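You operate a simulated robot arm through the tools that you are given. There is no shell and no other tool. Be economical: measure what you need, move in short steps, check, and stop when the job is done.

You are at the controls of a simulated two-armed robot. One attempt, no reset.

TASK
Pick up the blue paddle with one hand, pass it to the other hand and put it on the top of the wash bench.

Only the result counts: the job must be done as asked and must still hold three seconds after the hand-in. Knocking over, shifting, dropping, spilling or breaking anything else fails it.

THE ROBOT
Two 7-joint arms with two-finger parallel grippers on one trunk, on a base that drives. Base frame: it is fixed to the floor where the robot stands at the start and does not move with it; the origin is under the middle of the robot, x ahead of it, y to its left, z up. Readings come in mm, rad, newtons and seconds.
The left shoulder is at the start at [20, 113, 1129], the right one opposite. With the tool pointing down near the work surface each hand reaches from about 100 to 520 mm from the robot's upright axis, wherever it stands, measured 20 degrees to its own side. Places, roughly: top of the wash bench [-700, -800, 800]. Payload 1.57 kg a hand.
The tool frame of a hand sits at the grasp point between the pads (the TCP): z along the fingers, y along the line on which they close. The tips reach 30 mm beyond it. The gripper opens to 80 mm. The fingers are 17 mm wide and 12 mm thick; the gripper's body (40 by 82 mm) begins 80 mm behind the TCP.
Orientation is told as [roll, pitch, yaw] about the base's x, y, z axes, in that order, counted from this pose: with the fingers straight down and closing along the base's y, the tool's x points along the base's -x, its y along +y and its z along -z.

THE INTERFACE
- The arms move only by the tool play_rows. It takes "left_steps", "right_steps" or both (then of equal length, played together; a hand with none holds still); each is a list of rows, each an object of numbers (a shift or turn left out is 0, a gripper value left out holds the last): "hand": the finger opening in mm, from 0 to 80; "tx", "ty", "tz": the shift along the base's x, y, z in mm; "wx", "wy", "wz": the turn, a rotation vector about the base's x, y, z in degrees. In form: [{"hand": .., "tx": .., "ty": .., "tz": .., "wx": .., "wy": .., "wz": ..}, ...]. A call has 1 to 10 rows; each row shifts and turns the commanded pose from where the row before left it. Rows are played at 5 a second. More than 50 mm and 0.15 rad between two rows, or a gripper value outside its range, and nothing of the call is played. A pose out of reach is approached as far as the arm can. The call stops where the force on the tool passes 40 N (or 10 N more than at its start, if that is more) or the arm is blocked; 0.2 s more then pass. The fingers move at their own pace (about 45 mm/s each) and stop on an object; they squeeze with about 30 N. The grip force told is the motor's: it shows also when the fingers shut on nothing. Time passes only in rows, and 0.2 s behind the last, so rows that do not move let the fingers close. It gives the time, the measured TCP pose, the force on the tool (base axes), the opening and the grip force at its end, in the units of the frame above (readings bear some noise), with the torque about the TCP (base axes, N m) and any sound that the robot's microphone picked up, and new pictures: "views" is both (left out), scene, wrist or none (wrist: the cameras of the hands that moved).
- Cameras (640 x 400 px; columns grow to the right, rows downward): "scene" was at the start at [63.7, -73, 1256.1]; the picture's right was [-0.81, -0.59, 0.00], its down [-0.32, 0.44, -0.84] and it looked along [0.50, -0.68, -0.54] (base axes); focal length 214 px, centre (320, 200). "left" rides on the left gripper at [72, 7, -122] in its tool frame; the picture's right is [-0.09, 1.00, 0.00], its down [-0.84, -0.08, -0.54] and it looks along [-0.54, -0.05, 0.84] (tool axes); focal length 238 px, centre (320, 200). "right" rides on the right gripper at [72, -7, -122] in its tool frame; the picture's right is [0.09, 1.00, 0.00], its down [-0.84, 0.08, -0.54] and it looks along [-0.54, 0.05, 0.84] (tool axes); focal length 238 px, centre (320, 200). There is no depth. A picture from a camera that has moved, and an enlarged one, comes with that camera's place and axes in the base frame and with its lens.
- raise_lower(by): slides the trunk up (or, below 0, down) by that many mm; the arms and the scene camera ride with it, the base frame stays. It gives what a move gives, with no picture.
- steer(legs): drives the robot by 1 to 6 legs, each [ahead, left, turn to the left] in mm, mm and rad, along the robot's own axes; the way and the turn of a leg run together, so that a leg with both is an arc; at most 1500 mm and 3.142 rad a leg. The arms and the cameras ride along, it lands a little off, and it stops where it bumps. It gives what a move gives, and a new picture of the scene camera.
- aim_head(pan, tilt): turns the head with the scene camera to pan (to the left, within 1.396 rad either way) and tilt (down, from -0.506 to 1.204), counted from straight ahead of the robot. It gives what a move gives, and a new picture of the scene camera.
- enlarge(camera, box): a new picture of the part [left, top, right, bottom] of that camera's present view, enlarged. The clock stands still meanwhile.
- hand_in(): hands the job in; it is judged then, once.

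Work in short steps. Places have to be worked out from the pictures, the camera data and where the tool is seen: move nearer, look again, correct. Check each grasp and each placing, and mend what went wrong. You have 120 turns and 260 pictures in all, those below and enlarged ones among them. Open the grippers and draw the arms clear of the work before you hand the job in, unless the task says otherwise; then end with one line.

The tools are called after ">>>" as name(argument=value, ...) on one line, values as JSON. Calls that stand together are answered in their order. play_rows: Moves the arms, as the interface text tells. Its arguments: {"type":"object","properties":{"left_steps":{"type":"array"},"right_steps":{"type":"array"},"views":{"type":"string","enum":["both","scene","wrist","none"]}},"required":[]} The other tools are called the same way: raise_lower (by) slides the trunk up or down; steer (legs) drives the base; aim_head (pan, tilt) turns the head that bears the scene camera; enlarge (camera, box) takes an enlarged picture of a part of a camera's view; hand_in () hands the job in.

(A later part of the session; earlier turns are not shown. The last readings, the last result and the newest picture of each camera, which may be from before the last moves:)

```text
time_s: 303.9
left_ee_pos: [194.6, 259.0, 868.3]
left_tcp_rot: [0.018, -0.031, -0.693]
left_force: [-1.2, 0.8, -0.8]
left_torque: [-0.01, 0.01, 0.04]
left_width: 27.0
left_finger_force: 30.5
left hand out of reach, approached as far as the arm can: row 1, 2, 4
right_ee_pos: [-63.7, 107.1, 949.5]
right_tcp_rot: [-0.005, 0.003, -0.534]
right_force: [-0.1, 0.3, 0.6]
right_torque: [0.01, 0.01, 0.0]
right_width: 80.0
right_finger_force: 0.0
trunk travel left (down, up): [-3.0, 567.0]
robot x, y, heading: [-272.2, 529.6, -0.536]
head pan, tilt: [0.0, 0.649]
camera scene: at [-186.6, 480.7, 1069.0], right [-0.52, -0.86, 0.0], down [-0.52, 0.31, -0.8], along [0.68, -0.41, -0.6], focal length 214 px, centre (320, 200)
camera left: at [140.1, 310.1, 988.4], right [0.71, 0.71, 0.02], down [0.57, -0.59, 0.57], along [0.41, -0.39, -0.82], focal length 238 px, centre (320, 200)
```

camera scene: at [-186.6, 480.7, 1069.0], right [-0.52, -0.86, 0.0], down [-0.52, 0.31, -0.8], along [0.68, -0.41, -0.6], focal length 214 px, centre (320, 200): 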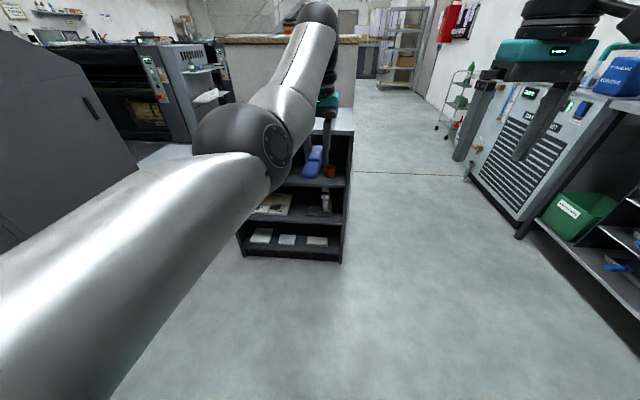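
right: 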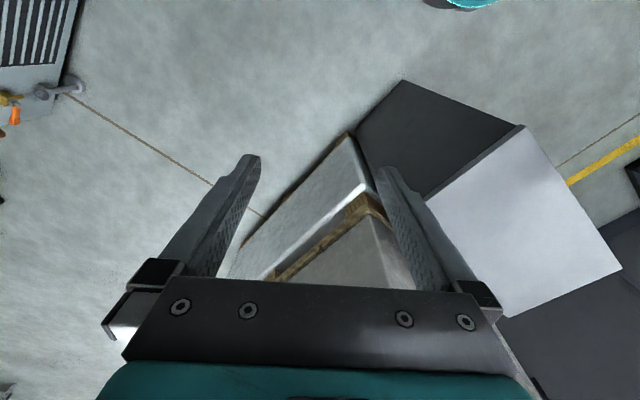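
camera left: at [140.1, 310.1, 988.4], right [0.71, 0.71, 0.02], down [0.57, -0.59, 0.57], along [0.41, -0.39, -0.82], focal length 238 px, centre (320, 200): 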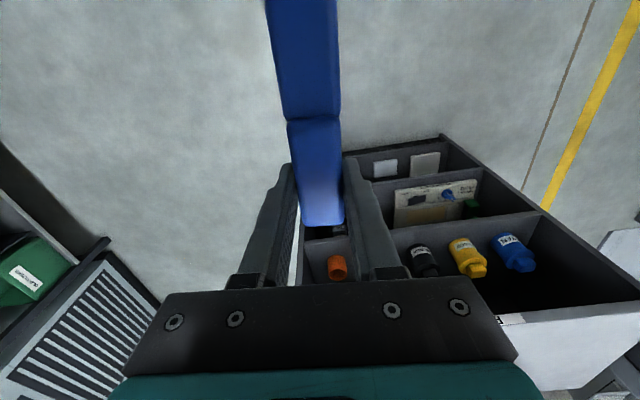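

The left hand points down with the paddle flat, its long blade toward me. I retract it 60 mm into comfortable reach, and look with an enlarged view.

>>> play_rows(left_steps=[{"tx": -30, "ty": 18}, {"tx": -30, "ty": 18}, {"wz": 4}, {"wz": 4}, {}], views="none")

>>> aim_head(pan=-0.1, tilt=0.75)

>>> enlarge(camera="right", box=[0, 0, 640, 400])

```text
time_s: 305.1
left_ee_pos: [178.2, 244.2, 880.6]
left_tcp_rot: [0.02, -0.036, -0.553]
left_force: [0.2, -0.2, -0.8]
left_torque: [0.0, -0.04, 0.0]
left_width: 26.8
left_finger_force: 30.3
left hand out of reach, approached as far as the arm can: row 1, 2
right_ee_pos: [-64.5, 107.1, 949.1]
right_tcp_rot: [-0.007, 0.001, -0.534]
right_force: [0.0, -0.3, -0.3]
right_torque: [0.01, -0.01, 0.01]
right_width: 79.9
right_finger_force: 0.1
trunk travel left (down, up): [-3.0, 567.0]
robot x, y, heading: [-269.6, 531.0, -0.539]
head pan, tilt: [0.0, 0.649]
```

```text
time_s: 305.7
left_ee_pos: [177.6, 245.9, 880.1]
left_tcp_rot: [0.02, -0.036, -0.555]
left_force: [-0.6, 0.5, -1.4]
left_torque: [-0.03, -0.01, 0.0]
left_width: 27.1
left_finger_force: 30.3
right_ee_pos: [-63.3, 108.6, 949.1]
right_tcp_rot: [-0.005, 0.0, -0.535]
right_force: [0.2, -0.6, -0.6]
right_torque: [0.03, 0.03, 0.0]
right_width: 79.8
right_finger_force: 0.1
trunk travel left (down, up): [-3.0, 567.0]
robot x, y, heading: [-269.1, 531.3, -0.537]
head pan, tilt: [-0.099, 0.75]
camera scene: at [-194.4, 475.9, 1060.5], right [-0.6, -0.8, 0.0], down [-0.55, 0.41, -0.73], along [0.59, -0.44, -0.68], focal length 214 px, centre (320, 200)
```

scene: 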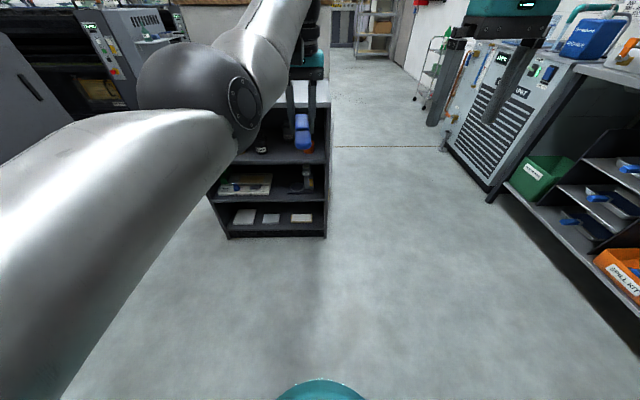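

```text
1.00 times, centred on (320, 200) of right (not enlarged: the box is as wide or as high as the picture)
camera zoom: at [-127.0, 139.6, 1071.3], right [0.43, 0.9, -0.01], down [0.76, -0.36, 0.54], along [0.49, -0.24, -0.84], focal length 238 px, centre (320, 200)
```

zoom: 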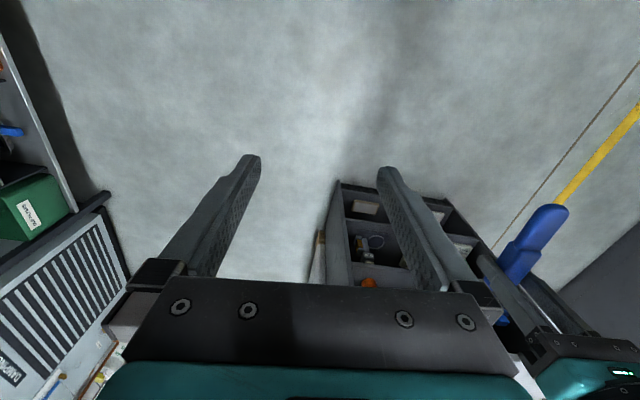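

Paddle geometry: free blade end ≈ 89 mm from the left TCP toward the robot, blade ≈ 56 mm long. I retract the left hand further, and pitch the right hand 45° forward in place.

>>> play_rows(left_steps=[{"tx": -26, "ty": 15}, {"tx": -26, "ty": 15}, {"tx": -26, "ty": 15}, {}, {}, {}], right_steps=[{"wx": -3.84, "wy": -6.44}, {"wx": -3.84, "wy": -6.44}, {"wx": -3.84, "wy": -6.44}, {"wx": -3.84, "wy": -6.44}, {"wx": -3.84, "wy": -6.44}, {"wx": -3.84, "wy": -6.44}], views="both")

```text
time_s: 307.1
left_ee_pos: [156.0, 231.3, 891.5]
left_tcp_rot: [0.019, -0.033, -0.552]
left_force: [0.1, 1.1, -0.4]
left_torque: [-0.03, 0.0, 0.0]
left_width: 26.9
left_finger_force: 30.0
left hand out of reach, approached as far as the arm can: row 1, 2, 3
right_ee_pos: [-62.2, 108.2, 950.5]
right_tcp_rot: [-0.012, -0.787, -0.534]
right_force: [-0.1, -0.1, -0.8]
right_torque: [0.05, -0.01, 0.0]
right_width: 80.1
right_finger_force: 0.1
trunk travel left (down, up): [-3.0, 567.0]
robot x, y, heading: [-269.4, 529.9, -0.54]
head pan, tilt: [-0.099, 0.75]
camera scene: at [-194.5, 475.9, 1060.4], right [-0.6, -0.8, 0.0], down [-0.55, 0.41, -0.73], along [0.59, -0.44, -0.68], focal length 214 px, centre (320, 200)
camera right: at [-182.8, 173.1, 985.2], right [0.46, 0.89, -0.07], down [0.22, -0.03, 0.97], along [0.86, -0.46, -0.21], focal length 238 px, centre (320, 200)
camera left: at [94.7, 274.9, 1009.1], right [0.6, 0.8, 0.02], down [0.65, -0.51, 0.57], along [0.47, -0.33, -0.82], focal length 238 px, centre (320, 200)
```

scene: 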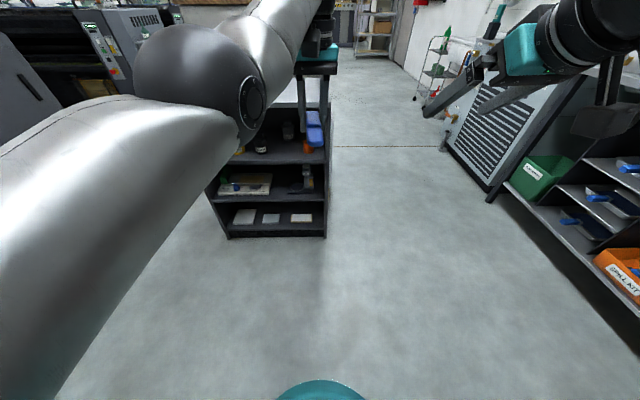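
right: 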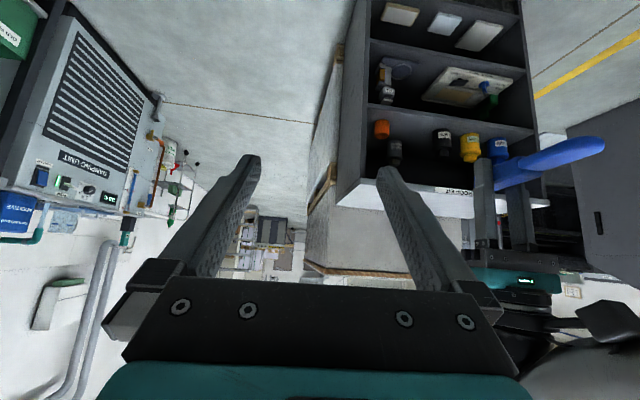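
left: 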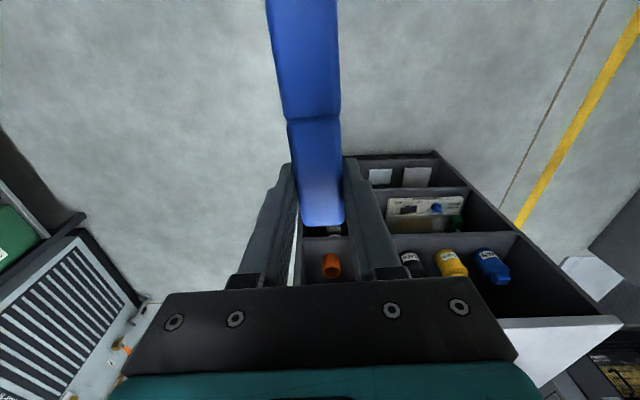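

The left arm is still at its reach limit; I keep retracting it with a leftward correction.

>>> play_rows(left_steps=[{"tx": -20, "ty": 40}, {"tx": -30, "ty": 25}, {"tx": -34, "ty": 20}, {"tx": -34, "ty": 20}, {}], views="none")

```text
time_s: 308.3
left_ee_pos: [154.6, 230.8, 892.6]
left_tcp_rot: [0.019, -0.034, -0.552]
left_force: [0.0, 0.3, -0.6]
left_torque: [-0.05, -0.02, -0.02]
left_width: 26.8
left_finger_force: 29.9
left hand out of reach, approached as far as the arm can: row 1, 2, 3, 4
right_ee_pos: [-62.9, 107.2, 951.0]
right_tcp_rot: [-0.011, -0.784, -0.534]
right_force: [0.1, 0.2, 0.4]
right_torque: [-0.01, 0.01, 0.01]
right_width: 79.9
right_finger_force: 0.1
trunk travel left (down, up): [-3.0, 567.0]
robot x, y, heading: [-273.8, 532.3, -0.544]
head pan, tilt: [-0.099, 0.75]
```

The arm seems stuck at a joint limit. I try pitching back slightly and lowering, as a way out.

>>> play_rows(left_steps=[{"wx": -4.1, "wy": -6.87}, {"wx": -4.1, "wy": -6.87}, {"wx": -4.1, "wy": -6.87}, {"wx": -4.1, "wy": -6.87}, {}], views="scene")

```text
time_s: 309.5
left_ee_pos: [171.7, 229.1, 913.0]
left_tcp_rot: [-0.043, -0.55, -0.488]
left_force: [-0.2, 0.5, -0.6]
left_torque: [0.0, -0.06, 0.0]
left_width: 27.5
left_finger_force: 30.3
left hand out of reach, approached as far as the arm can: row 1
right_ee_pos: [-62.3, 107.7, 950.2]
right_tcp_rot: [-0.011, -0.783, -0.534]
right_force: [0.0, 0.0, 0.5]
right_torque: [0.0, -0.02, -0.02]
right_width: 79.9
right_finger_force: 0.0
trunk travel left (down, up): [-3.0, 567.0]
robot x, y, heading: [-266.0, 530.0, -0.536]
head pan, tilt: [-0.099, 0.75]
camera scene: at [-194.5, 475.9, 1060.4], right [-0.6, -0.8, 0.0], down [-0.55, 0.41, -0.73], along [0.59, -0.44, -0.68], focal length 214 px, centre (320, 200)
```

scene: 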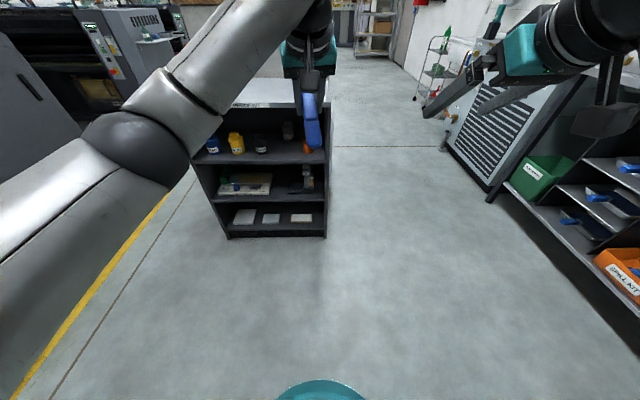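

It got free and is back in the usual posture. I retract 80 mm at this pitch and then pitch down again.

>>> play_rows(left_steps=[{"tx": -34, "ty": 20}, {"tx": -34, "ty": 20}, {"wx": 4.1, "wy": 6.87}, {"wx": 4.1, "wy": 6.87}, {"wx": 4.1, "wy": 6.87}, {"wx": 3.9, "wy": 6.6}, {}], views="both")

```text
time_s: 311.1
left_ee_pos: [104.0, 269.0, 913.9]
left_tcp_rot: [-0.018, 0.005, -0.496]
left_force: [0.2, 0.7, -0.4]
left_torque: [-0.01, 0.0, 0.01]
left_width: 27.0
left_finger_force: 29.6
right_ee_pos: [-63.3, 106.1, 950.4]
right_tcp_rot: [-0.011, -0.783, -0.532]
right_force: [-0.3, -0.1, -0.4]
right_torque: [-0.02, 0.01, -0.02]
right_width: 79.9
right_finger_force: 0.2
trunk travel left (down, up): [-3.0, 567.0]
robot x, y, heading: [-272.2, 532.5, -0.542]
head pan, tilt: [-0.099, 0.75]
camera scene: at [-194.5, 475.9, 1060.4], right [-0.6, -0.8, 0.0], down [-0.55, 0.41, -0.73], along [0.59, -0.44, -0.68], focal length 214 px, centre (320, 200)
camera left: at [45.5, 310.9, 1035.7], right [0.56, 0.83, -0.02], down [0.71, -0.46, 0.54], along [0.44, -0.31, -0.84], focal length 238 px, centre (320, 200)
```

scene: 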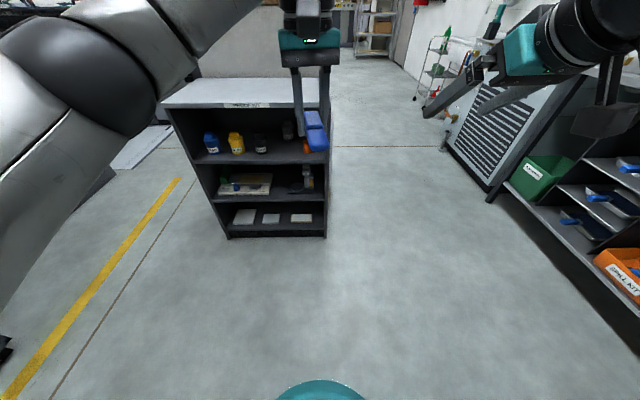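
left: 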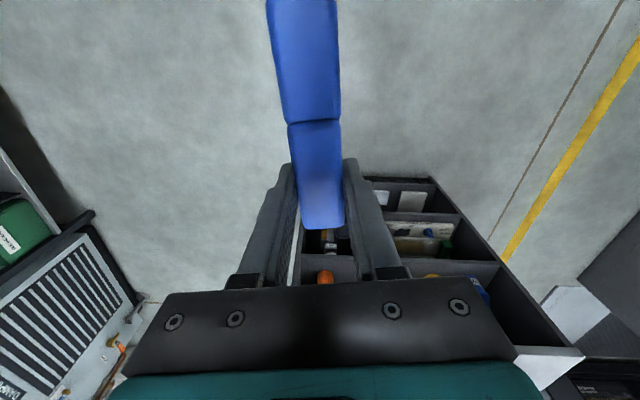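

Now the left hand is fully in reach. I zoom to measure the paddle's free end.

>>> enlarge(camera="scene", box=[270, 60, 370, 170])

>>> enlarge(camera="right", box=[400, 60, 640, 260])

```text
3.64 times, centred on (320, 115) of scene
camera zoom: at [-194.5, 475.9, 1060.4], right [-0.6, -0.8, 0.0], down [-0.55, 0.41, -0.73], along [0.59, -0.44, -0.68], focal length 780 px, centre (320, 509)
```

zoom: 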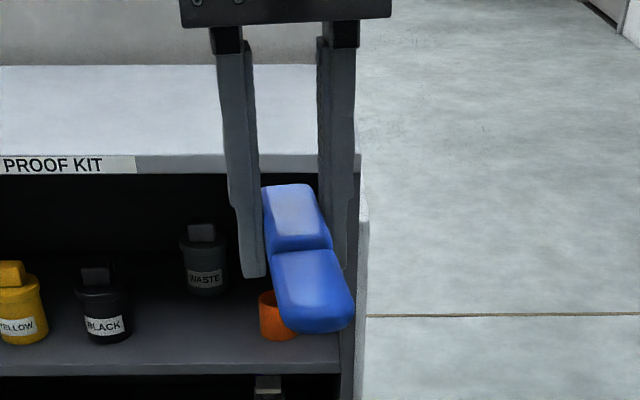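

```text
2.00 times, centred on (520, 160) of right
camera zoom: at [-182.8, 173.0, 985.2], right [0.46, 0.89, -0.07], down [0.22, -0.04, 0.97], along [0.86, -0.46, -0.21], focal length 477 px, centre (-80, 280)
```

zoom: 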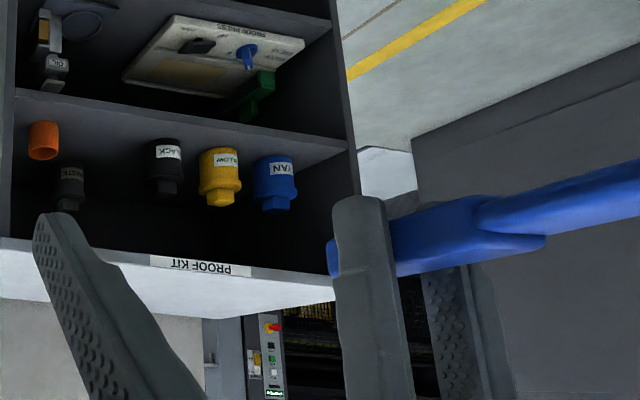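

The blade centre is at ≈[51, 297, 905]. I bring the right hand (pitched 45°) to a pre-grasp 70 mm back along its approach line.

>>> play_rows(right_steps=[{"tx": 13.2, "ty": 43.8, "tz": 2.2}, {"tx": 13.2, "ty": 43.8, "tz": 2.2}, {"tx": 13.2, "ty": 43.8, "tz": 2.2}, {"tx": 13.2, "ty": 43.8, "tz": 2.2}, {"tx": 13.2, "ty": 43.8, "tz": 2.2}, {}], views="both")

```text
time_s: 312.5
left_ee_pos: [102.7, 269.9, 913.7]
left_tcp_rot: [-0.016, 0.003, -0.495]
left_force: [0.1, -0.1, -1.0]
left_torque: [-0.02, 0.0, 0.0]
left_width: 27.3
left_finger_force: 30.3
right_ee_pos: [4.4, 326.6, 962.1]
right_tcp_rot: [-0.01, -0.783, -0.529]
right_force: [0.3, 0.3, 0.0]
right_torque: [0.01, -0.01, 0.0]
right_width: 79.9
right_finger_force: 0.0
trunk travel left (down, up): [-3.0, 567.0]
robot x, y, heading: [-274.2, 531.4, -0.541]
head pan, tilt: [-0.099, 0.75]
camera scene: at [-194.4, 476.1, 1060.4], right [-0.6, -0.8, 0.0], down [-0.55, 0.41, -0.73], along [0.59, -0.44, -0.68], focal length 214 px, centre (320, 200)
camera right: at [-116.1, 391.1, 996.8], right [0.46, 0.89, -0.07], down [0.22, -0.04, 0.97], along [0.86, -0.46, -0.21], focal length 238 px, centre (320, 200)
```

scene: 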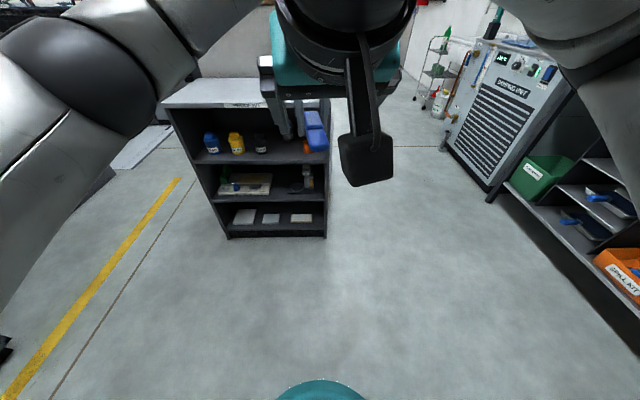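
right: 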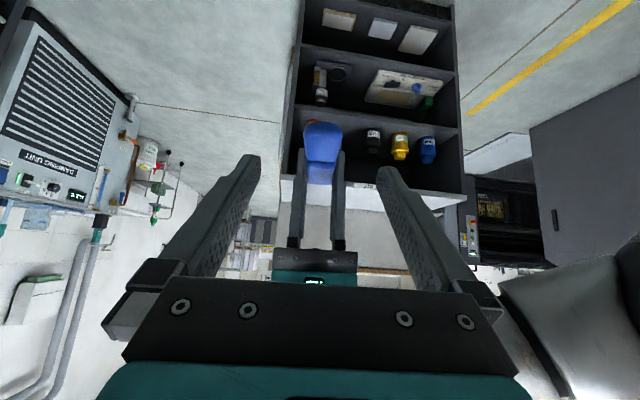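

Well aligned. I advance 68 mm along the approach axis in small steps, then look before closing.

>>> play_rows(right_steps=[{"tx": 13.8, "ty": -8.1, "tz": -16}, {"tx": 13.8, "ty": -8.1, "tz": -16}, {"tx": 13.8, "ty": -8.1, "tz": -16}, {}], views="wrist")

>>> enlarge(camera="left", box=[160, 0, 480, 200])

```text
time_s: 313.5
left_ee_pos: [103.9, 270.1, 914.7]
left_tcp_rot: [-0.017, 0.004, -0.496]
left_force: [-0.8, -0.6, -0.4]
left_torque: [0.03, 0.01, 0.01]
left_width: 27.2
left_finger_force: 30.1
right_ee_pos: [45.3, 300.8, 911.5]
right_tcp_rot: [-0.012, -0.783, -0.532]
right_force: [0.4, 0.5, 0.6]
right_torque: [0.0, 0.0, -0.01]
right_width: 80.2
right_finger_force: 0.0
trunk travel left (down, up): [-3.0, 567.0]
robot x, y, heading: [-268.5, 533.5, -0.539]
head pan, tilt: [-0.099, 0.75]
camera right: at [-74.6, 366.7, 948.1], right [0.46, 0.89, -0.07], down [0.22, -0.04, 0.97], along [0.86, -0.46, -0.21], focal length 238 px, centre (320, 200)
```

right: 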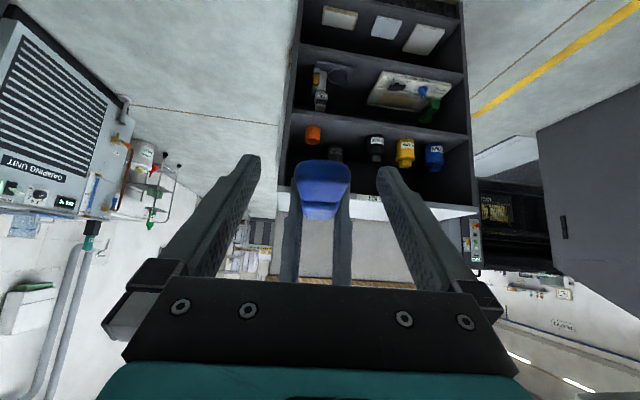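

```text
2.00 times, centred on (320, 100) of left
camera zoom: at [45.4, 310.9, 1035.5], right [0.56, 0.83, -0.02], down [0.7, -0.46, 0.54], along [0.44, -0.31, -0.84], focal length 477 px, centre (320, 400)
```

zoom: 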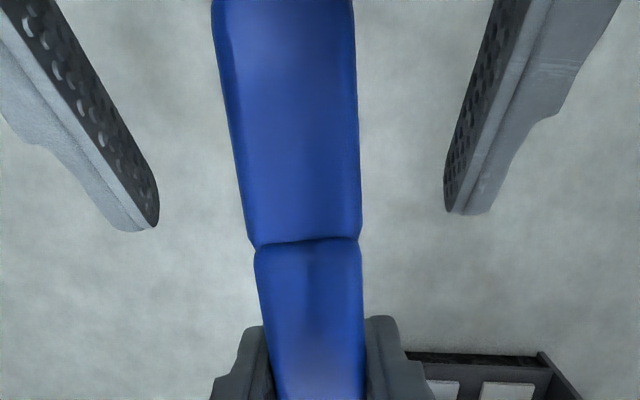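

Right fingers straddle the blade properly. I close the right gripper.

>>> play_rows(right_steps=[{"hand": 45}, {"hand": 0}, {}, {}, {}], views="wrist")

>>> enlarge(camera="left", box=[160, 0, 480, 200])

```text
time_s: 314.7
left_ee_pos: [104.2, 269.4, 914.3]
left_tcp_rot: [-0.018, 0.003, -0.499]
left_force: [-2.3, -1.9, 0.1]
left_torque: [-0.11, 0.06, -0.37]
left_width: 27.2
left_finger_force: 30.4
right_ee_pos: [44.5, 301.8, 912.7]
right_tcp_rot: [-0.01, -0.784, -0.531]
right_force: [3.1, 1.7, -0.3]
right_torque: [0.09, -0.05, 0.59]
right_width: 30.0
right_finger_force: 30.5
trunk travel left (down, up): [-3.0, 567.0]
robot x, y, heading: [-269.0, 531.0, -0.54]
head pan, tilt: [-0.099, 0.75]
camera right: at [-74.9, 367.1, 948.4], right [0.45, 0.89, -0.07], down [0.22, -0.04, 0.97], along [0.86, -0.46, -0.21], focal length 238 px, centre (320, 200)
```

right: 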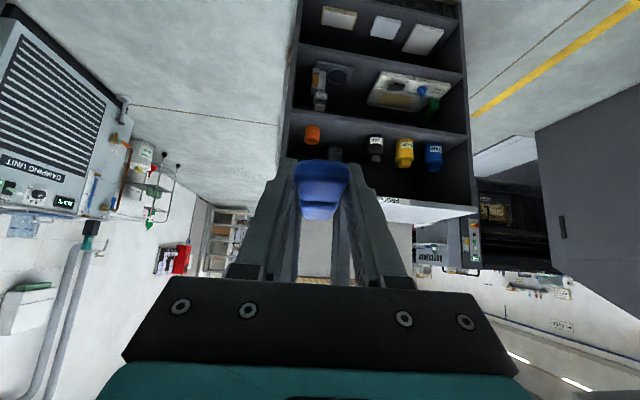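

```text
2.00 times, centred on (320, 100) of left
camera zoom: at [45.1, 310.9, 1035.5], right [0.56, 0.83, -0.02], down [0.7, -0.46, 0.54], along [0.44, -0.31, -0.84], focal length 477 px, centre (320, 400)
```

zoom: 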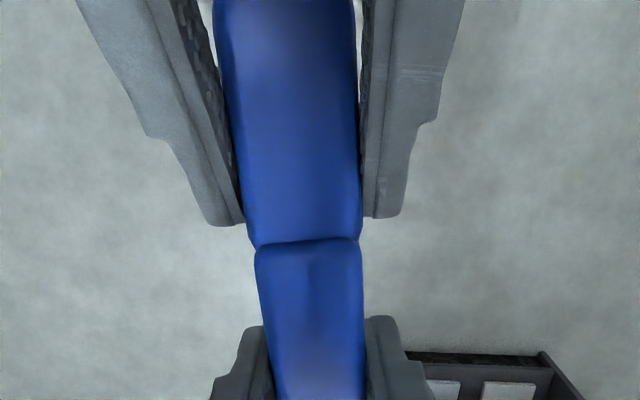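

Both hands hold it. I open the left hand and lift it straight up clear.

>>> play_rows(left_steps=[{"hand": 60}, {}, {}, {"tz": 25}, {"tz": 35}, {"tz": 40}], views="both")

```text
time_s: 316.1
left_ee_pos: [104.7, 269.5, 1015.0]
left_tcp_rot: [-0.016, 0.002, -0.499]
left_force: [-0.3, 0.0, 0.4]
left_torque: [-0.02, 0.01, 0.01]
left_width: 59.9
left_finger_force: 0.1
right_ee_pos: [44.4, 300.7, 913.9]
right_tcp_rot: [-0.009, -0.785, -0.533]
right_force: [-0.2, -0.1, -0.4]
right_torque: [-0.01, -0.01, 0.0]
right_width: 29.2
right_finger_force: 30.1
trunk travel left (down, up): [-3.0, 567.0]
robot x, y, heading: [-269.5, 528.8, -0.541]
head pan, tilt: [-0.099, 0.75]
camera scene: at [-194.8, 475.8, 1060.5], right [-0.6, -0.8, 0.0], down [-0.55, 0.41, -0.73], along [0.59, -0.44, -0.68], focal length 214 px, centre (320, 200)
camera left: at [45.7, 311.1, 1136.7], right [0.56, 0.83, -0.02], down [0.7, -0.46, 0.54], along [0.44, -0.31, -0.84], focal length 238 px, centre (320, 200)
```

scene: 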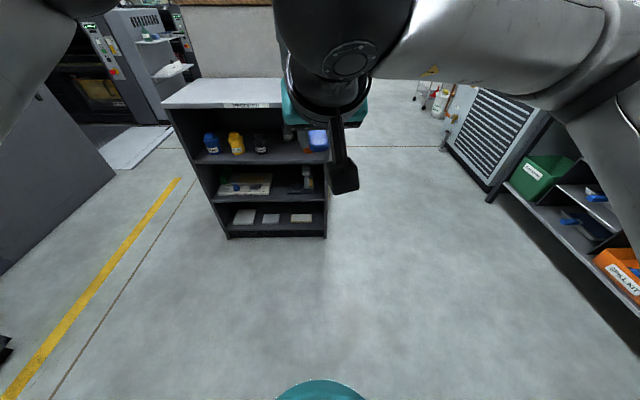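
left: 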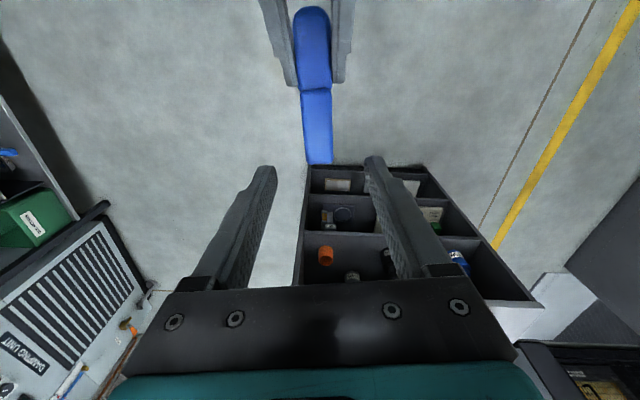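

Hand-over succeeded: the right hand alone holds the paddle. I spread the hands, raise the trunk, turn toward the wash bench and approach to a safe distance.

>>> play_rows(left_steps=[{"tx": 20, "ty": 34}, {"tx": 20, "ty": 34}, {"tx": 20, "ty": 34}, {"tx": 20, "ty": 34}], right_steps=[{"tx": -20, "ty": -34}, {"tx": -20, "ty": -34}, {"tx": -20, "ty": -34}, {"tx": -20, "ty": -34}], views="none")

>>> raise_lower(by=250)

>>> steer(legs=[[0, 0, -1.66], [400, 435, 0]])

>>> aim_head(pan=-0.1, tilt=0.7)

```text
time_s: 317.1
left_ee_pos: [182.6, 407.3, 1014.5]
left_tcp_rot: [-0.017, 0.005, -0.497]
left_force: [-0.3, 0.0, -0.3]
left_torque: [0.04, 0.0, -0.02]
left_width: 59.9
left_finger_force: 0.1
right_ee_pos: [-38.8, 164.9, 914.0]
right_tcp_rot: [-0.013, -0.784, -0.531]
right_force: [-0.3, 0.2, 0.1]
right_torque: [-0.02, -0.03, -0.07]
right_width: 29.0
right_finger_force: 30.0
trunk travel left (down, up): [-3.0, 567.0]
robot x, y, heading: [-270.0, 531.3, -0.539]
head pan, tilt: [-0.099, 0.75]
```

```text
time_s: 319.7
left_ee_pos: [183.2, 406.0, 1264.7]
left_tcp_rot: [-0.016, 0.003, -0.497]
left_force: [-0.5, -0.4, 0.5]
left_torque: [-0.01, 0.01, 0.0]
left_width: 60.3
left_finger_force: 0.0
right_ee_pos: [-37.8, 165.4, 1162.0]
right_tcp_rot: [-0.011, -0.784, -0.532]
right_force: [1.0, 0.1, -0.9]
right_torque: [0.01, 0.02, 0.03]
right_width: 29.0
right_finger_force: 30.1
trunk travel left (down, up): [-253.0, 317.0]
robot x, y, heading: [-273.0, 534.9, -0.541]
head pan, tilt: [-0.099, 0.75]
```

```text
time_s: 327.1
left_ee_pos: [-326.3, -482.2, 1264.6]
left_tcp_rot: [-0.019, 0.003, -2.162]
left_force: [-0.1, 0.0, -1.7]
left_torque: [0.0, 0.02, -0.03]
left_width: 60.1
left_finger_force: 0.1
right_ee_pos: [-545.6, -239.9, 1162.2]
right_tcp_rot: [-0.012, -0.783, -2.199]
right_force: [-0.3, -0.1, -2.3]
right_torque: [0.02, -0.02, -0.02]
right_width: 29.3
right_finger_force: 30.0
trunk travel left (down, up): [-253.0, 317.0]
robot x, y, heading: [-162.1, -41.7, -2.206]
head pan, tilt: [-0.099, 0.75]
camera scene: at [-220.2, -112.9, 1310.4], right [-0.74, 0.67, 0.0], down [0.46, 0.51, -0.73], along [-0.49, -0.54, -0.68], focal length 214 px, centre (320, 200)
```

scene: 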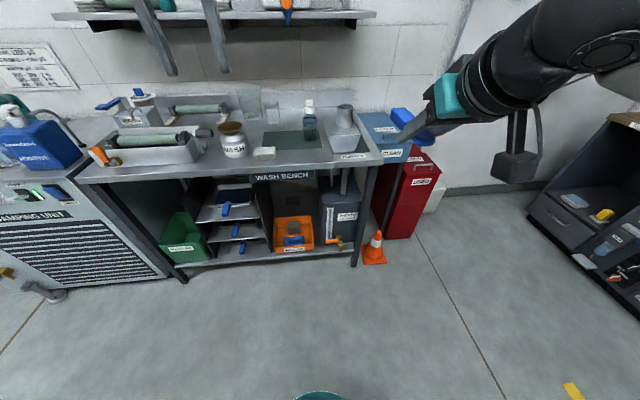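

```text
time_s: 327.7
left_ee_pos: [-327.1, -481.1, 1265.0]
left_tcp_rot: [-0.017, 0.004, -2.162]
left_force: [-0.1, -0.6, -0.7]
left_torque: [0.01, 0.01, 0.0]
left_width: 59.9
left_finger_force: 0.1
right_ee_pos: [-545.9, -239.4, 1162.6]
right_tcp_rot: [-0.011, -0.784, -2.199]
right_force: [0.9, -0.3, -0.4]
right_torque: [0.02, -0.03, -0.03]
right_width: 29.2
right_finger_force: 29.6
trunk travel left (down, up): [-253.0, 317.0]
robot x, y, heading: [-157.9, -44.0, -2.209]
head pan, tilt: [-0.099, 0.7]
camera scene: at [-221.7, -113.9, 1314.7], right [-0.74, 0.67, 0.0], down [0.43, 0.48, -0.76], along [-0.51, -0.57, -0.64], focal length 214 px, centre (320, 200)
```

scene: 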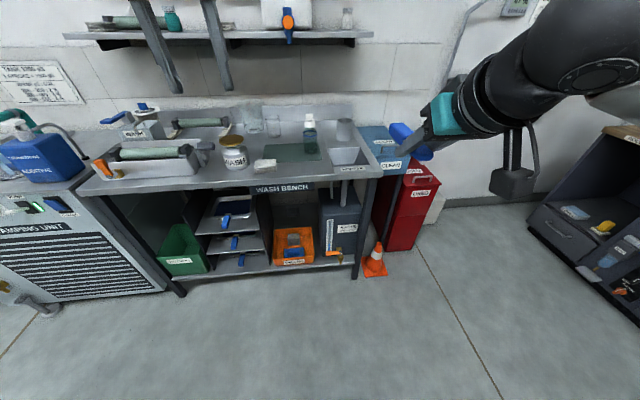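

The bench top is in view; I zoom for a free spot.

>>> enlarge(camera="scene", box=[180, 100, 400, 210])

```text
2.91 times, centred on (290, 155) of scene
camera zoom: at [-221.7, -113.9, 1314.7], right [-0.74, 0.67, 0.0], down [0.43, 0.48, -0.76], along [-0.51, -0.57, -0.64], focal length 624 px, centre (407, 331)
```

zoom: 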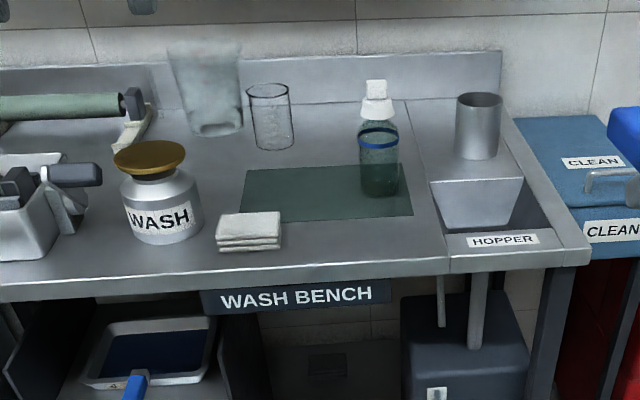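

The given bench spot matches a free bare patch at ≈[-720, -790] between cloth stack and hopper. I drive up 400 ahead and 110 left.

>>> steer(legs=[[400, 110, 0]])

>>> aim_head(pan=-0.2, tilt=0.9)

```text
time_s: 330.3
left_ee_pos: [-472.1, -875.8, 1264.1]
left_tcp_rot: [-0.018, 0.005, -2.153]
left_force: [-1.5, 0.2, -0.3]
left_torque: [0.01, -0.03, 0.02]
left_width: 59.7
left_finger_force: 0.1
right_ee_pos: [-691.4, -636.3, 1162.9]
right_tcp_rot: [-0.012, -0.784, -2.188]
right_force: [0.6, 0.7, -1.1]
right_torque: [0.03, -0.01, -0.03]
right_width: 29.3
right_finger_force: 29.8
trunk travel left (down, up): [-253.0, 317.0]
robot x, y, heading: [-308.2, -437.3, -2.197]
head pan, tilt: [-0.099, 0.7]
camera scene: at [-369.1, -506.8, 1314.6], right [-0.75, 0.66, 0.0], down [0.43, 0.48, -0.76], along [-0.51, -0.57, -0.64], focal length 214 px, centre (320, 200)
```

scene: 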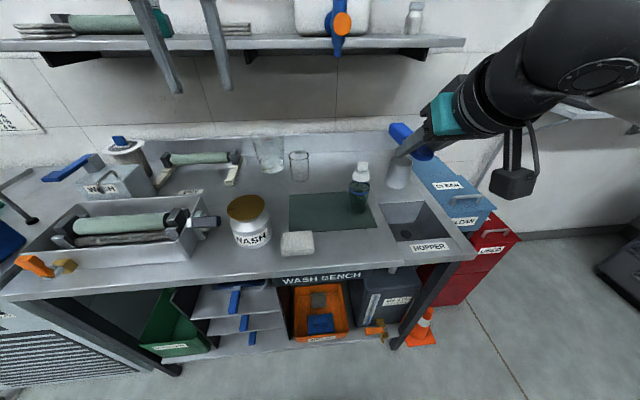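

```text
time_s: 331.0
left_ee_pos: [-471.4, -874.9, 1263.6]
left_tcp_rot: [-0.017, 0.003, -2.15]
left_force: [0.5, 1.2, -1.7]
left_torque: [0.0, 0.01, 0.0]
left_width: 60.2
left_finger_force: 0.1
right_ee_pos: [-691.8, -634.8, 1162.6]
right_tcp_rot: [-0.009, -0.785, -2.189]
right_force: [-0.5, -0.5, -1.4]
right_torque: [0.05, 0.02, -0.04]
right_width: 29.1
right_finger_force: 30.0
trunk travel left (down, up): [-253.0, 317.0]
robot x, y, heading: [-304.6, -433.1, -2.198]
head pan, tilt: [-0.201, 0.901]
camera scene: at [-368.1, -493.9, 1298.6], right [-0.68, 0.74, 0.0], down [0.58, 0.53, -0.62], along [-0.46, -0.42, -0.78], focal length 214 px, centre (320, 200)
```

scene: 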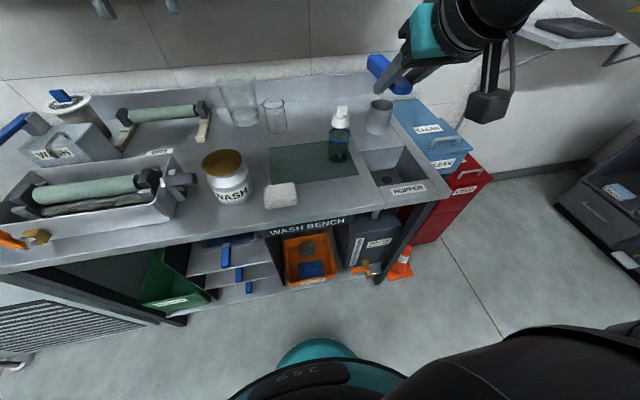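

Two views agree the bench top is really at z≈860, with a free patch ≈106 mm deep centred at [-662, -703]. I yaw the right hand 70° so the paddle lies along the bench, moving above the patch.

>>> play_rows(right_steps=[{"wz": 8, "ty": -5, "tx": 1}, {"wz": 8, "ty": -5, "tx": 1}, {"wz": 8, "ty": -5, "tx": 1}, {"wz": 8, "ty": -5, "tx": 1}, {"wz": 8, "ty": -5, "tx": 1}, {"wz": 8, "ty": -5, "tx": 1}, {"wz": 8, "ty": -5, "tx": 1}, {"wz": 8, "tx": 1}, {"wz": 6, "tx": 1}, {}], views="both")

```text
time_s: 333.2
left_ee_pos: [-470.2, -874.5, 1264.4]
left_tcp_rot: [-0.017, 0.001, -2.152]
left_force: [-0.1, 1.0, 0.2]
left_torque: [-0.03, 0.01, 0.01]
left_width: 60.0
left_finger_force: 0.0
right_ee_pos: [-674.3, -659.6, 1160.4]
right_tcp_rot: [0.038, -0.77, -1.407]
right_force: [0.2, 0.4, -0.9]
right_torque: [0.03, 0.03, 0.01]
right_width: 29.3
right_finger_force: 29.8
right hand out of reach, approached as far as the arm can: row 6, 7, 8, 9
trunk travel left (down, up): [-253.0, 317.0]
robot x, y, heading: [-306.5, -435.8, -2.198]
head pan, tilt: [-0.201, 0.901]
camera scene: at [-367.9, -493.5, 1298.6], right [-0.68, 0.74, 0.0], down [0.58, 0.53, -0.62], along [-0.46, -0.42, -0.78], focal length 214 px, centre (320, 200)
camera right: at [-705.8, -525.1, 1197.3], right [0.97, 0.25, -0.04], down [0.09, -0.21, 0.97], along [0.24, -0.95, -0.23], focal length 238 px, centre (320, 200)
```

scene: 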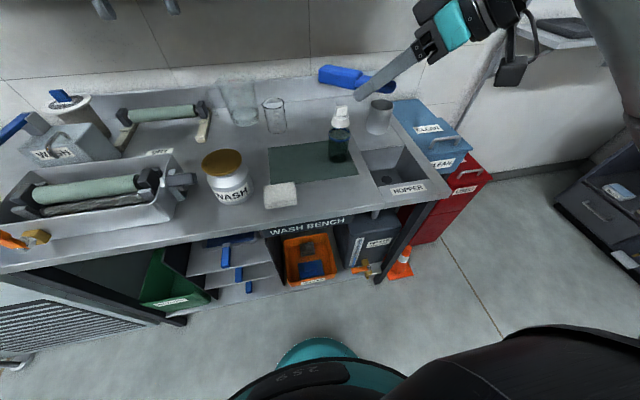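
right: 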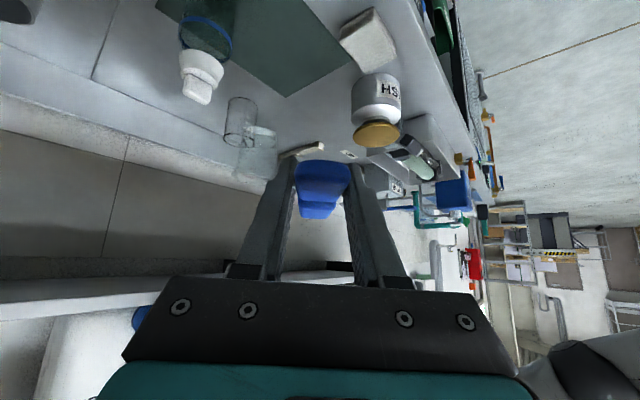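

The right wrist stops at 45° of yaw. I turn the base itself 0.4 rad left (after backing off slightly) and strafe right to bring the paddle over the patch, aligned with the bench.

>>> steer(legs=[[-70, 0, 0], [0, 0, 0.4], [-20, -168, 0]])

>>> aim_head(pan=-0.5, tilt=0.9)

```text
time_s: 336.5
left_ee_pos: [-404.8, -789.2, 1265.0]
left_tcp_rot: [-0.015, 0.004, -1.75]
left_force: [-0.5, -0.2, -1.0]
left_torque: [-0.02, -0.02, 0.01]
left_width: 60.0
left_finger_force: 0.0
right_ee_pos: [-677.4, -670.4, 1161.0]
right_tcp_rot: [0.036, -0.77, -1.009]
right_force: [-0.2, -0.6, -1.0]
right_torque: [-0.02, -0.01, 0.02]
right_width: 29.3
right_finger_force: 30.2
trunk travel left (down, up): [-253.0, 317.0]
robot x, y, heading: [-428.7, -318.6, -1.795]
head pan, tilt: [-0.201, 0.901]
camera scene: at [-459.2, -399.5, 1298.5], right [-0.91, 0.41, 0.0], down [0.32, 0.71, -0.62], along [-0.26, -0.57, -0.78], focal length 214 px, centre (320, 200)
```

scene: 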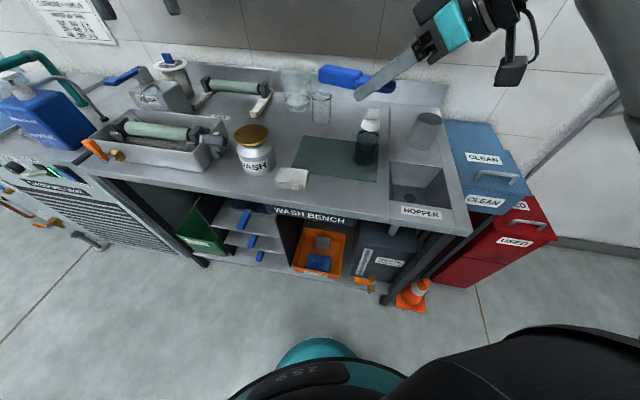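

```text
time_s: 337.3
left_ee_pos: [-404.1, -790.6, 1265.0]
left_tcp_rot: [-0.018, 0.003, -1.751]
left_force: [-0.3, -0.3, -0.4]
left_torque: [-0.01, 0.02, -0.01]
left_width: 60.1
left_finger_force: 0.1
right_ee_pos: [-676.4, -672.0, 1159.2]
right_tcp_rot: [0.038, -0.77, -1.008]
right_force: [0.3, 0.4, -0.4]
right_torque: [0.02, -0.02, -0.02]
right_width: 29.0
right_finger_force: 30.1
trunk travel left (down, up): [-253.0, 317.0]
robot x, y, heading: [-425.7, -319.9, -1.791]
head pan, tilt: [-0.499, 0.901]
camera scene: at [-477.2, -387.6, 1298.5], right [-0.75, 0.66, 0.0], down [0.52, 0.59, -0.62], along [-0.41, -0.47, -0.78], focal length 214 px, centre (320, 200)
```

scene: 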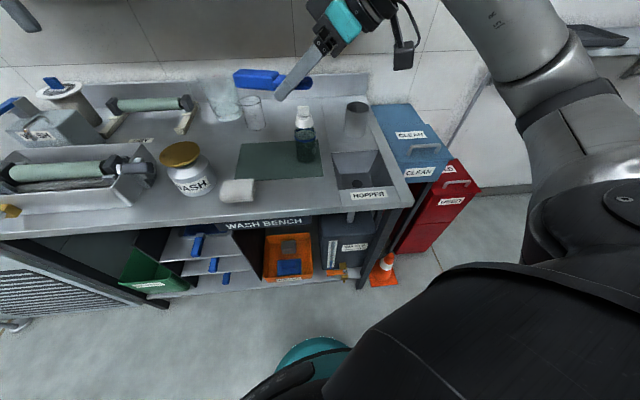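

Third view confirms the patch (z≈860, centre ≈[-670, -704]). I shift slightly and descend 200 mm, then look.

>>> play_rows(right_steps=[{"tx": -12, "ty": -3, "tz": -20}, {"tz": -40}, {"tz": -40}, {"tz": -40}, {"tz": -40}, {"tz": -20}, {}], views="both")

```text
time_s: 338.9
left_ee_pos: [-403.6, -790.6, 1265.0]
left_tcp_rot: [-0.018, 0.005, -1.751]
left_force: [-0.1, -0.2, -0.3]
left_torque: [0.0, 0.04, -0.01]
left_width: 60.0
left_finger_force: 0.1
right_ee_pos: [-674.9, -669.8, 1140.4]
right_tcp_rot: [0.042, -0.771, -1.02]
right_force: [0.2, 0.2, -0.9]
right_torque: [0.02, 0.02, -0.01]
right_width: 29.3
right_finger_force: 30.3
right hand out of reach, approached as far as the arm can: row 1, 2, 3, 4, 5, 6
trunk travel left (down, up): [-253.0, 317.0]
robot x, y, heading: [-428.3, -324.1, -1.793]
head pan, tilt: [-0.499, 0.901]
camera scene: at [-477.2, -387.6, 1298.5], right [-0.75, 0.66, 0.0], down [0.52, 0.59, -0.62], along [-0.41, -0.47, -0.78], focal length 214 px, centre (320, 200)
camera right: at [-755.8, -559.8, 1176.7], right [0.8, 0.6, -0.03], down [0.16, -0.16, 0.97], along [0.58, -0.78, -0.23], focal length 238 px, centre (320, 200)
```

scene: 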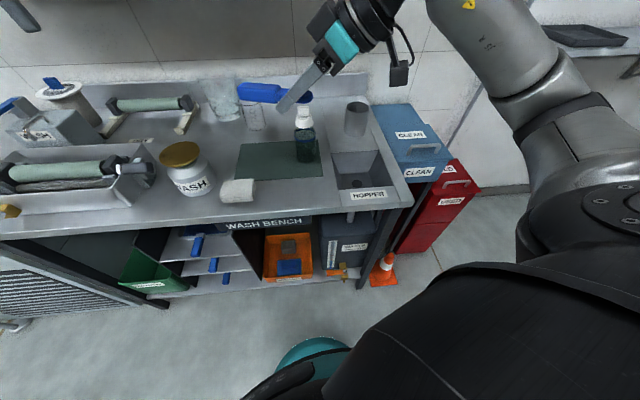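
right: 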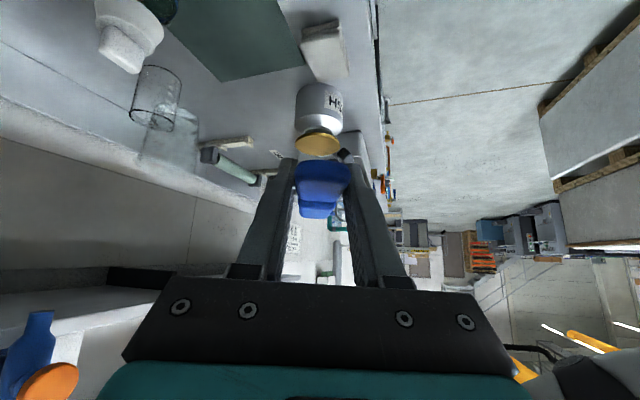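

The wrist limit blocks the descent by arm. I undo the arm descent and instead lower the trunk by 200 mm, which keeps the arm's posture.

>>> play_rows(right_steps=[{"tz": 40}, {"tz": 40}, {"tz": 40}, {"tz": 40}, {"tz": 20, "wz": -8}, {"wz": -8}, {"wz": -6}, {}], views="none")

>>> raise_lower(by=-180)

>>> aim_head(pan=-0.5, tilt=0.7)

```text
time_s: 340.7
left_ee_pos: [-404.0, -791.6, 1263.6]
left_tcp_rot: [-0.017, 0.002, -1.751]
left_force: [0.0, 0.3, -0.2]
left_torque: [-0.02, -0.02, 0.01]
left_width: 59.9
left_finger_force: 0.1
right_ee_pos: [-675.1, -670.2, 1321.9]
right_tcp_rot: [0.038, -0.771, -1.397]
right_force: [0.2, -0.1, -0.3]
right_torque: [0.06, 0.0, 0.0]
right_width: 29.2
right_finger_force: 30.4
trunk travel left (down, up): [-253.0, 317.0]
robot x, y, heading: [-422.2, -320.3, -1.794]
head pan, tilt: [-0.499, 0.901]
```

```text
time_s: 342.7
left_ee_pos: [-403.0, -790.9, 1084.8]
left_tcp_rot: [-0.019, 0.004, -1.751]
left_force: [-0.1, -0.8, -0.8]
left_torque: [-0.01, 0.0, -0.01]
left_width: 60.1
left_finger_force: 0.1
right_ee_pos: [-674.7, -671.0, 1141.8]
right_tcp_rot: [0.036, -0.77, -1.393]
right_force: [-0.7, -0.9, -1.0]
right_torque: [0.02, 0.01, 0.02]
right_width: 29.3
right_finger_force: 30.4
trunk travel left (down, up): [-73.0, 497.0]
robot x, y, heading: [-426.1, -321.4, -1.799]
head pan, tilt: [-0.499, 0.901]
```

```text
time_s: 343.4
left_ee_pos: [-403.5, -790.5, 1084.9]
left_tcp_rot: [-0.018, 0.004, -1.75]
left_force: [-1.1, -0.7, 0.6]
left_torque: [-0.02, 0.03, 0.0]
left_width: 60.0
left_finger_force: 0.1
right_ee_pos: [-674.2, -672.1, 1142.3]
right_tcp_rot: [0.036, -0.772, -1.393]
right_force: [-0.2, -0.1, -0.9]
right_torque: [0.0, -0.01, 0.03]
right_width: 29.2
right_finger_force: 30.3
trunk travel left (down, up): [-73.0, 497.0]
robot x, y, heading: [-426.4, -318.9, -1.802]
head pan, tilt: [-0.499, 0.7]
camera scene: at [-483.4, -394.7, 1134.6], right [-0.75, 0.66, 0.0], down [0.43, 0.48, -0.76], along [-0.51, -0.57, -0.64], focal length 214 px, centre (320, 200)
```

scene: 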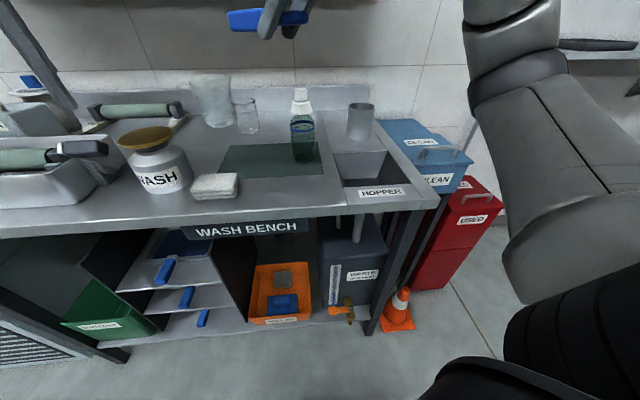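

The commanded pose is clamped to what was reached, so the hand is now higher; I simply descend the arm with the present yaw.

>>> play_rows(right_steps=[{"tz": -40}, {"tz": -40}, {"tz": -40}, {"tz": -40}, {"tz": -20}, {}], views="scene")

```text
time_s: 344.8
left_ee_pos: [-403.1, -791.1, 1085.2]
left_tcp_rot: [-0.018, 0.003, -1.751]
left_force: [0.0, 0.7, -0.5]
left_torque: [0.01, -0.01, -0.02]
left_width: 60.0
left_finger_force: 0.1
right_ee_pos: [-676.4, -672.4, 962.2]
right_tcp_rot: [0.035, -0.769, -1.391]
right_force: [-0.4, 0.9, -0.5]
right_torque: [0.0, -0.04, -0.03]
right_width: 29.2
right_finger_force: 29.9
trunk travel left (down, up): [-73.0, 497.0]
robot x, y, heading: [-428.5, -319.1, -1.795]
head pan, tilt: [-0.499, 0.7]
camera scene: at [-483.5, -394.7, 1134.7], right [-0.75, 0.66, 0.0], down [0.43, 0.48, -0.76], along [-0.51, -0.57, -0.64], focal length 214 px, centre (320, 200)
```

scene: 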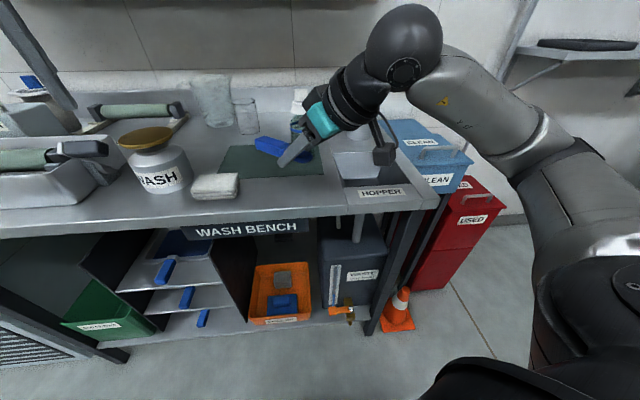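

Now at z 962 above the patch. I add yaw of ~22° and fine-tune the position.

>>> play_rows(right_steps=[{"wz": 8, "tx": -4}, {"wz": 8, "tx": -4}, {"wz": 6, "tx": -4}, {"tz": -25}, {}], views="both")

>>> enlarge(camera="scene", box=[180, 100, 420, 230])

```text
time_s: 346.0
left_ee_pos: [-404.2, -790.9, 1084.0]
left_tcp_rot: [-0.019, 0.004, -1.751]
left_force: [0.7, 0.9, 0.9]
left_torque: [0.01, 0.0, 0.04]
left_width: 60.1
left_finger_force: 0.1
right_ee_pos: [-688.1, -670.1, 937.2]
right_tcp_rot: [0.035, -0.77, -1.063]
right_force: [0.5, 0.2, -0.8]
right_torque: [0.03, 0.01, 0.0]
right_width: 29.3
right_finger_force: 30.1
right hand out of reach, approached as far as the arm can: row 3
trunk travel left (down, up): [-73.0, 497.0]
robot x, y, heading: [-424.5, -321.2, -1.793]
head pan, tilt: [-0.499, 0.7]
camera scene: at [-483.5, -394.7, 1134.7], right [-0.75, 0.66, 0.0], down [0.43, 0.48, -0.76], along [-0.51, -0.57, -0.64], focal length 214 px, centre (320, 200)
camera right: at [-762.9, -555.7, 974.6], right [0.82, 0.56, -0.04], down [0.16, -0.17, 0.97], along [0.54, -0.81, -0.23], focal length 238 px, centre (320, 200)
```

scene: 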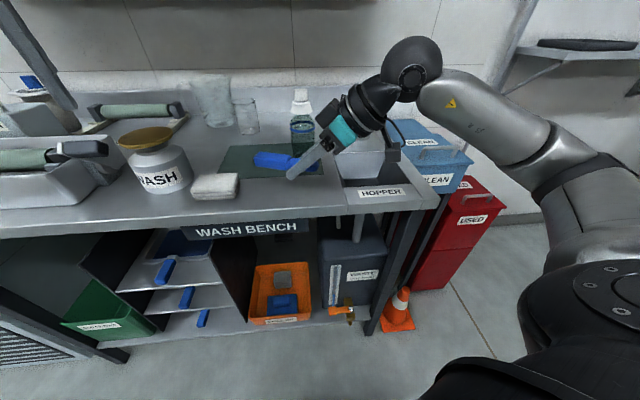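
right: 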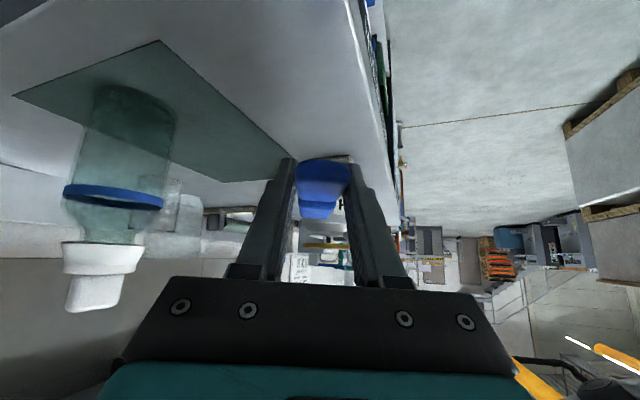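

```text
2.67 times, centred on (300, 165) of scene
camera zoom: at [-483.5, -394.7, 1134.7], right [-0.75, 0.66, 0.0], down [0.43, 0.48, -0.76], along [-0.51, -0.57, -0.64], focal length 572 px, centre (373, 293)
```

zoom: 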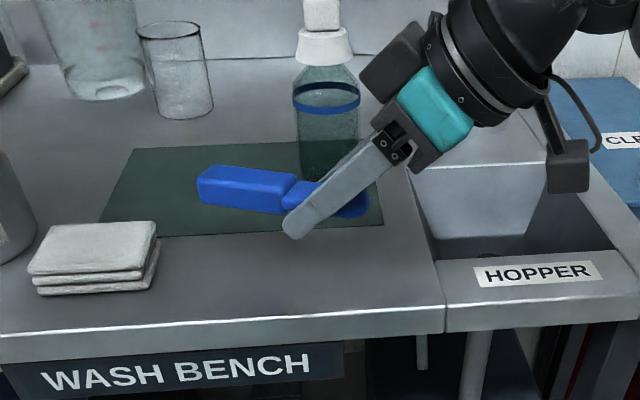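

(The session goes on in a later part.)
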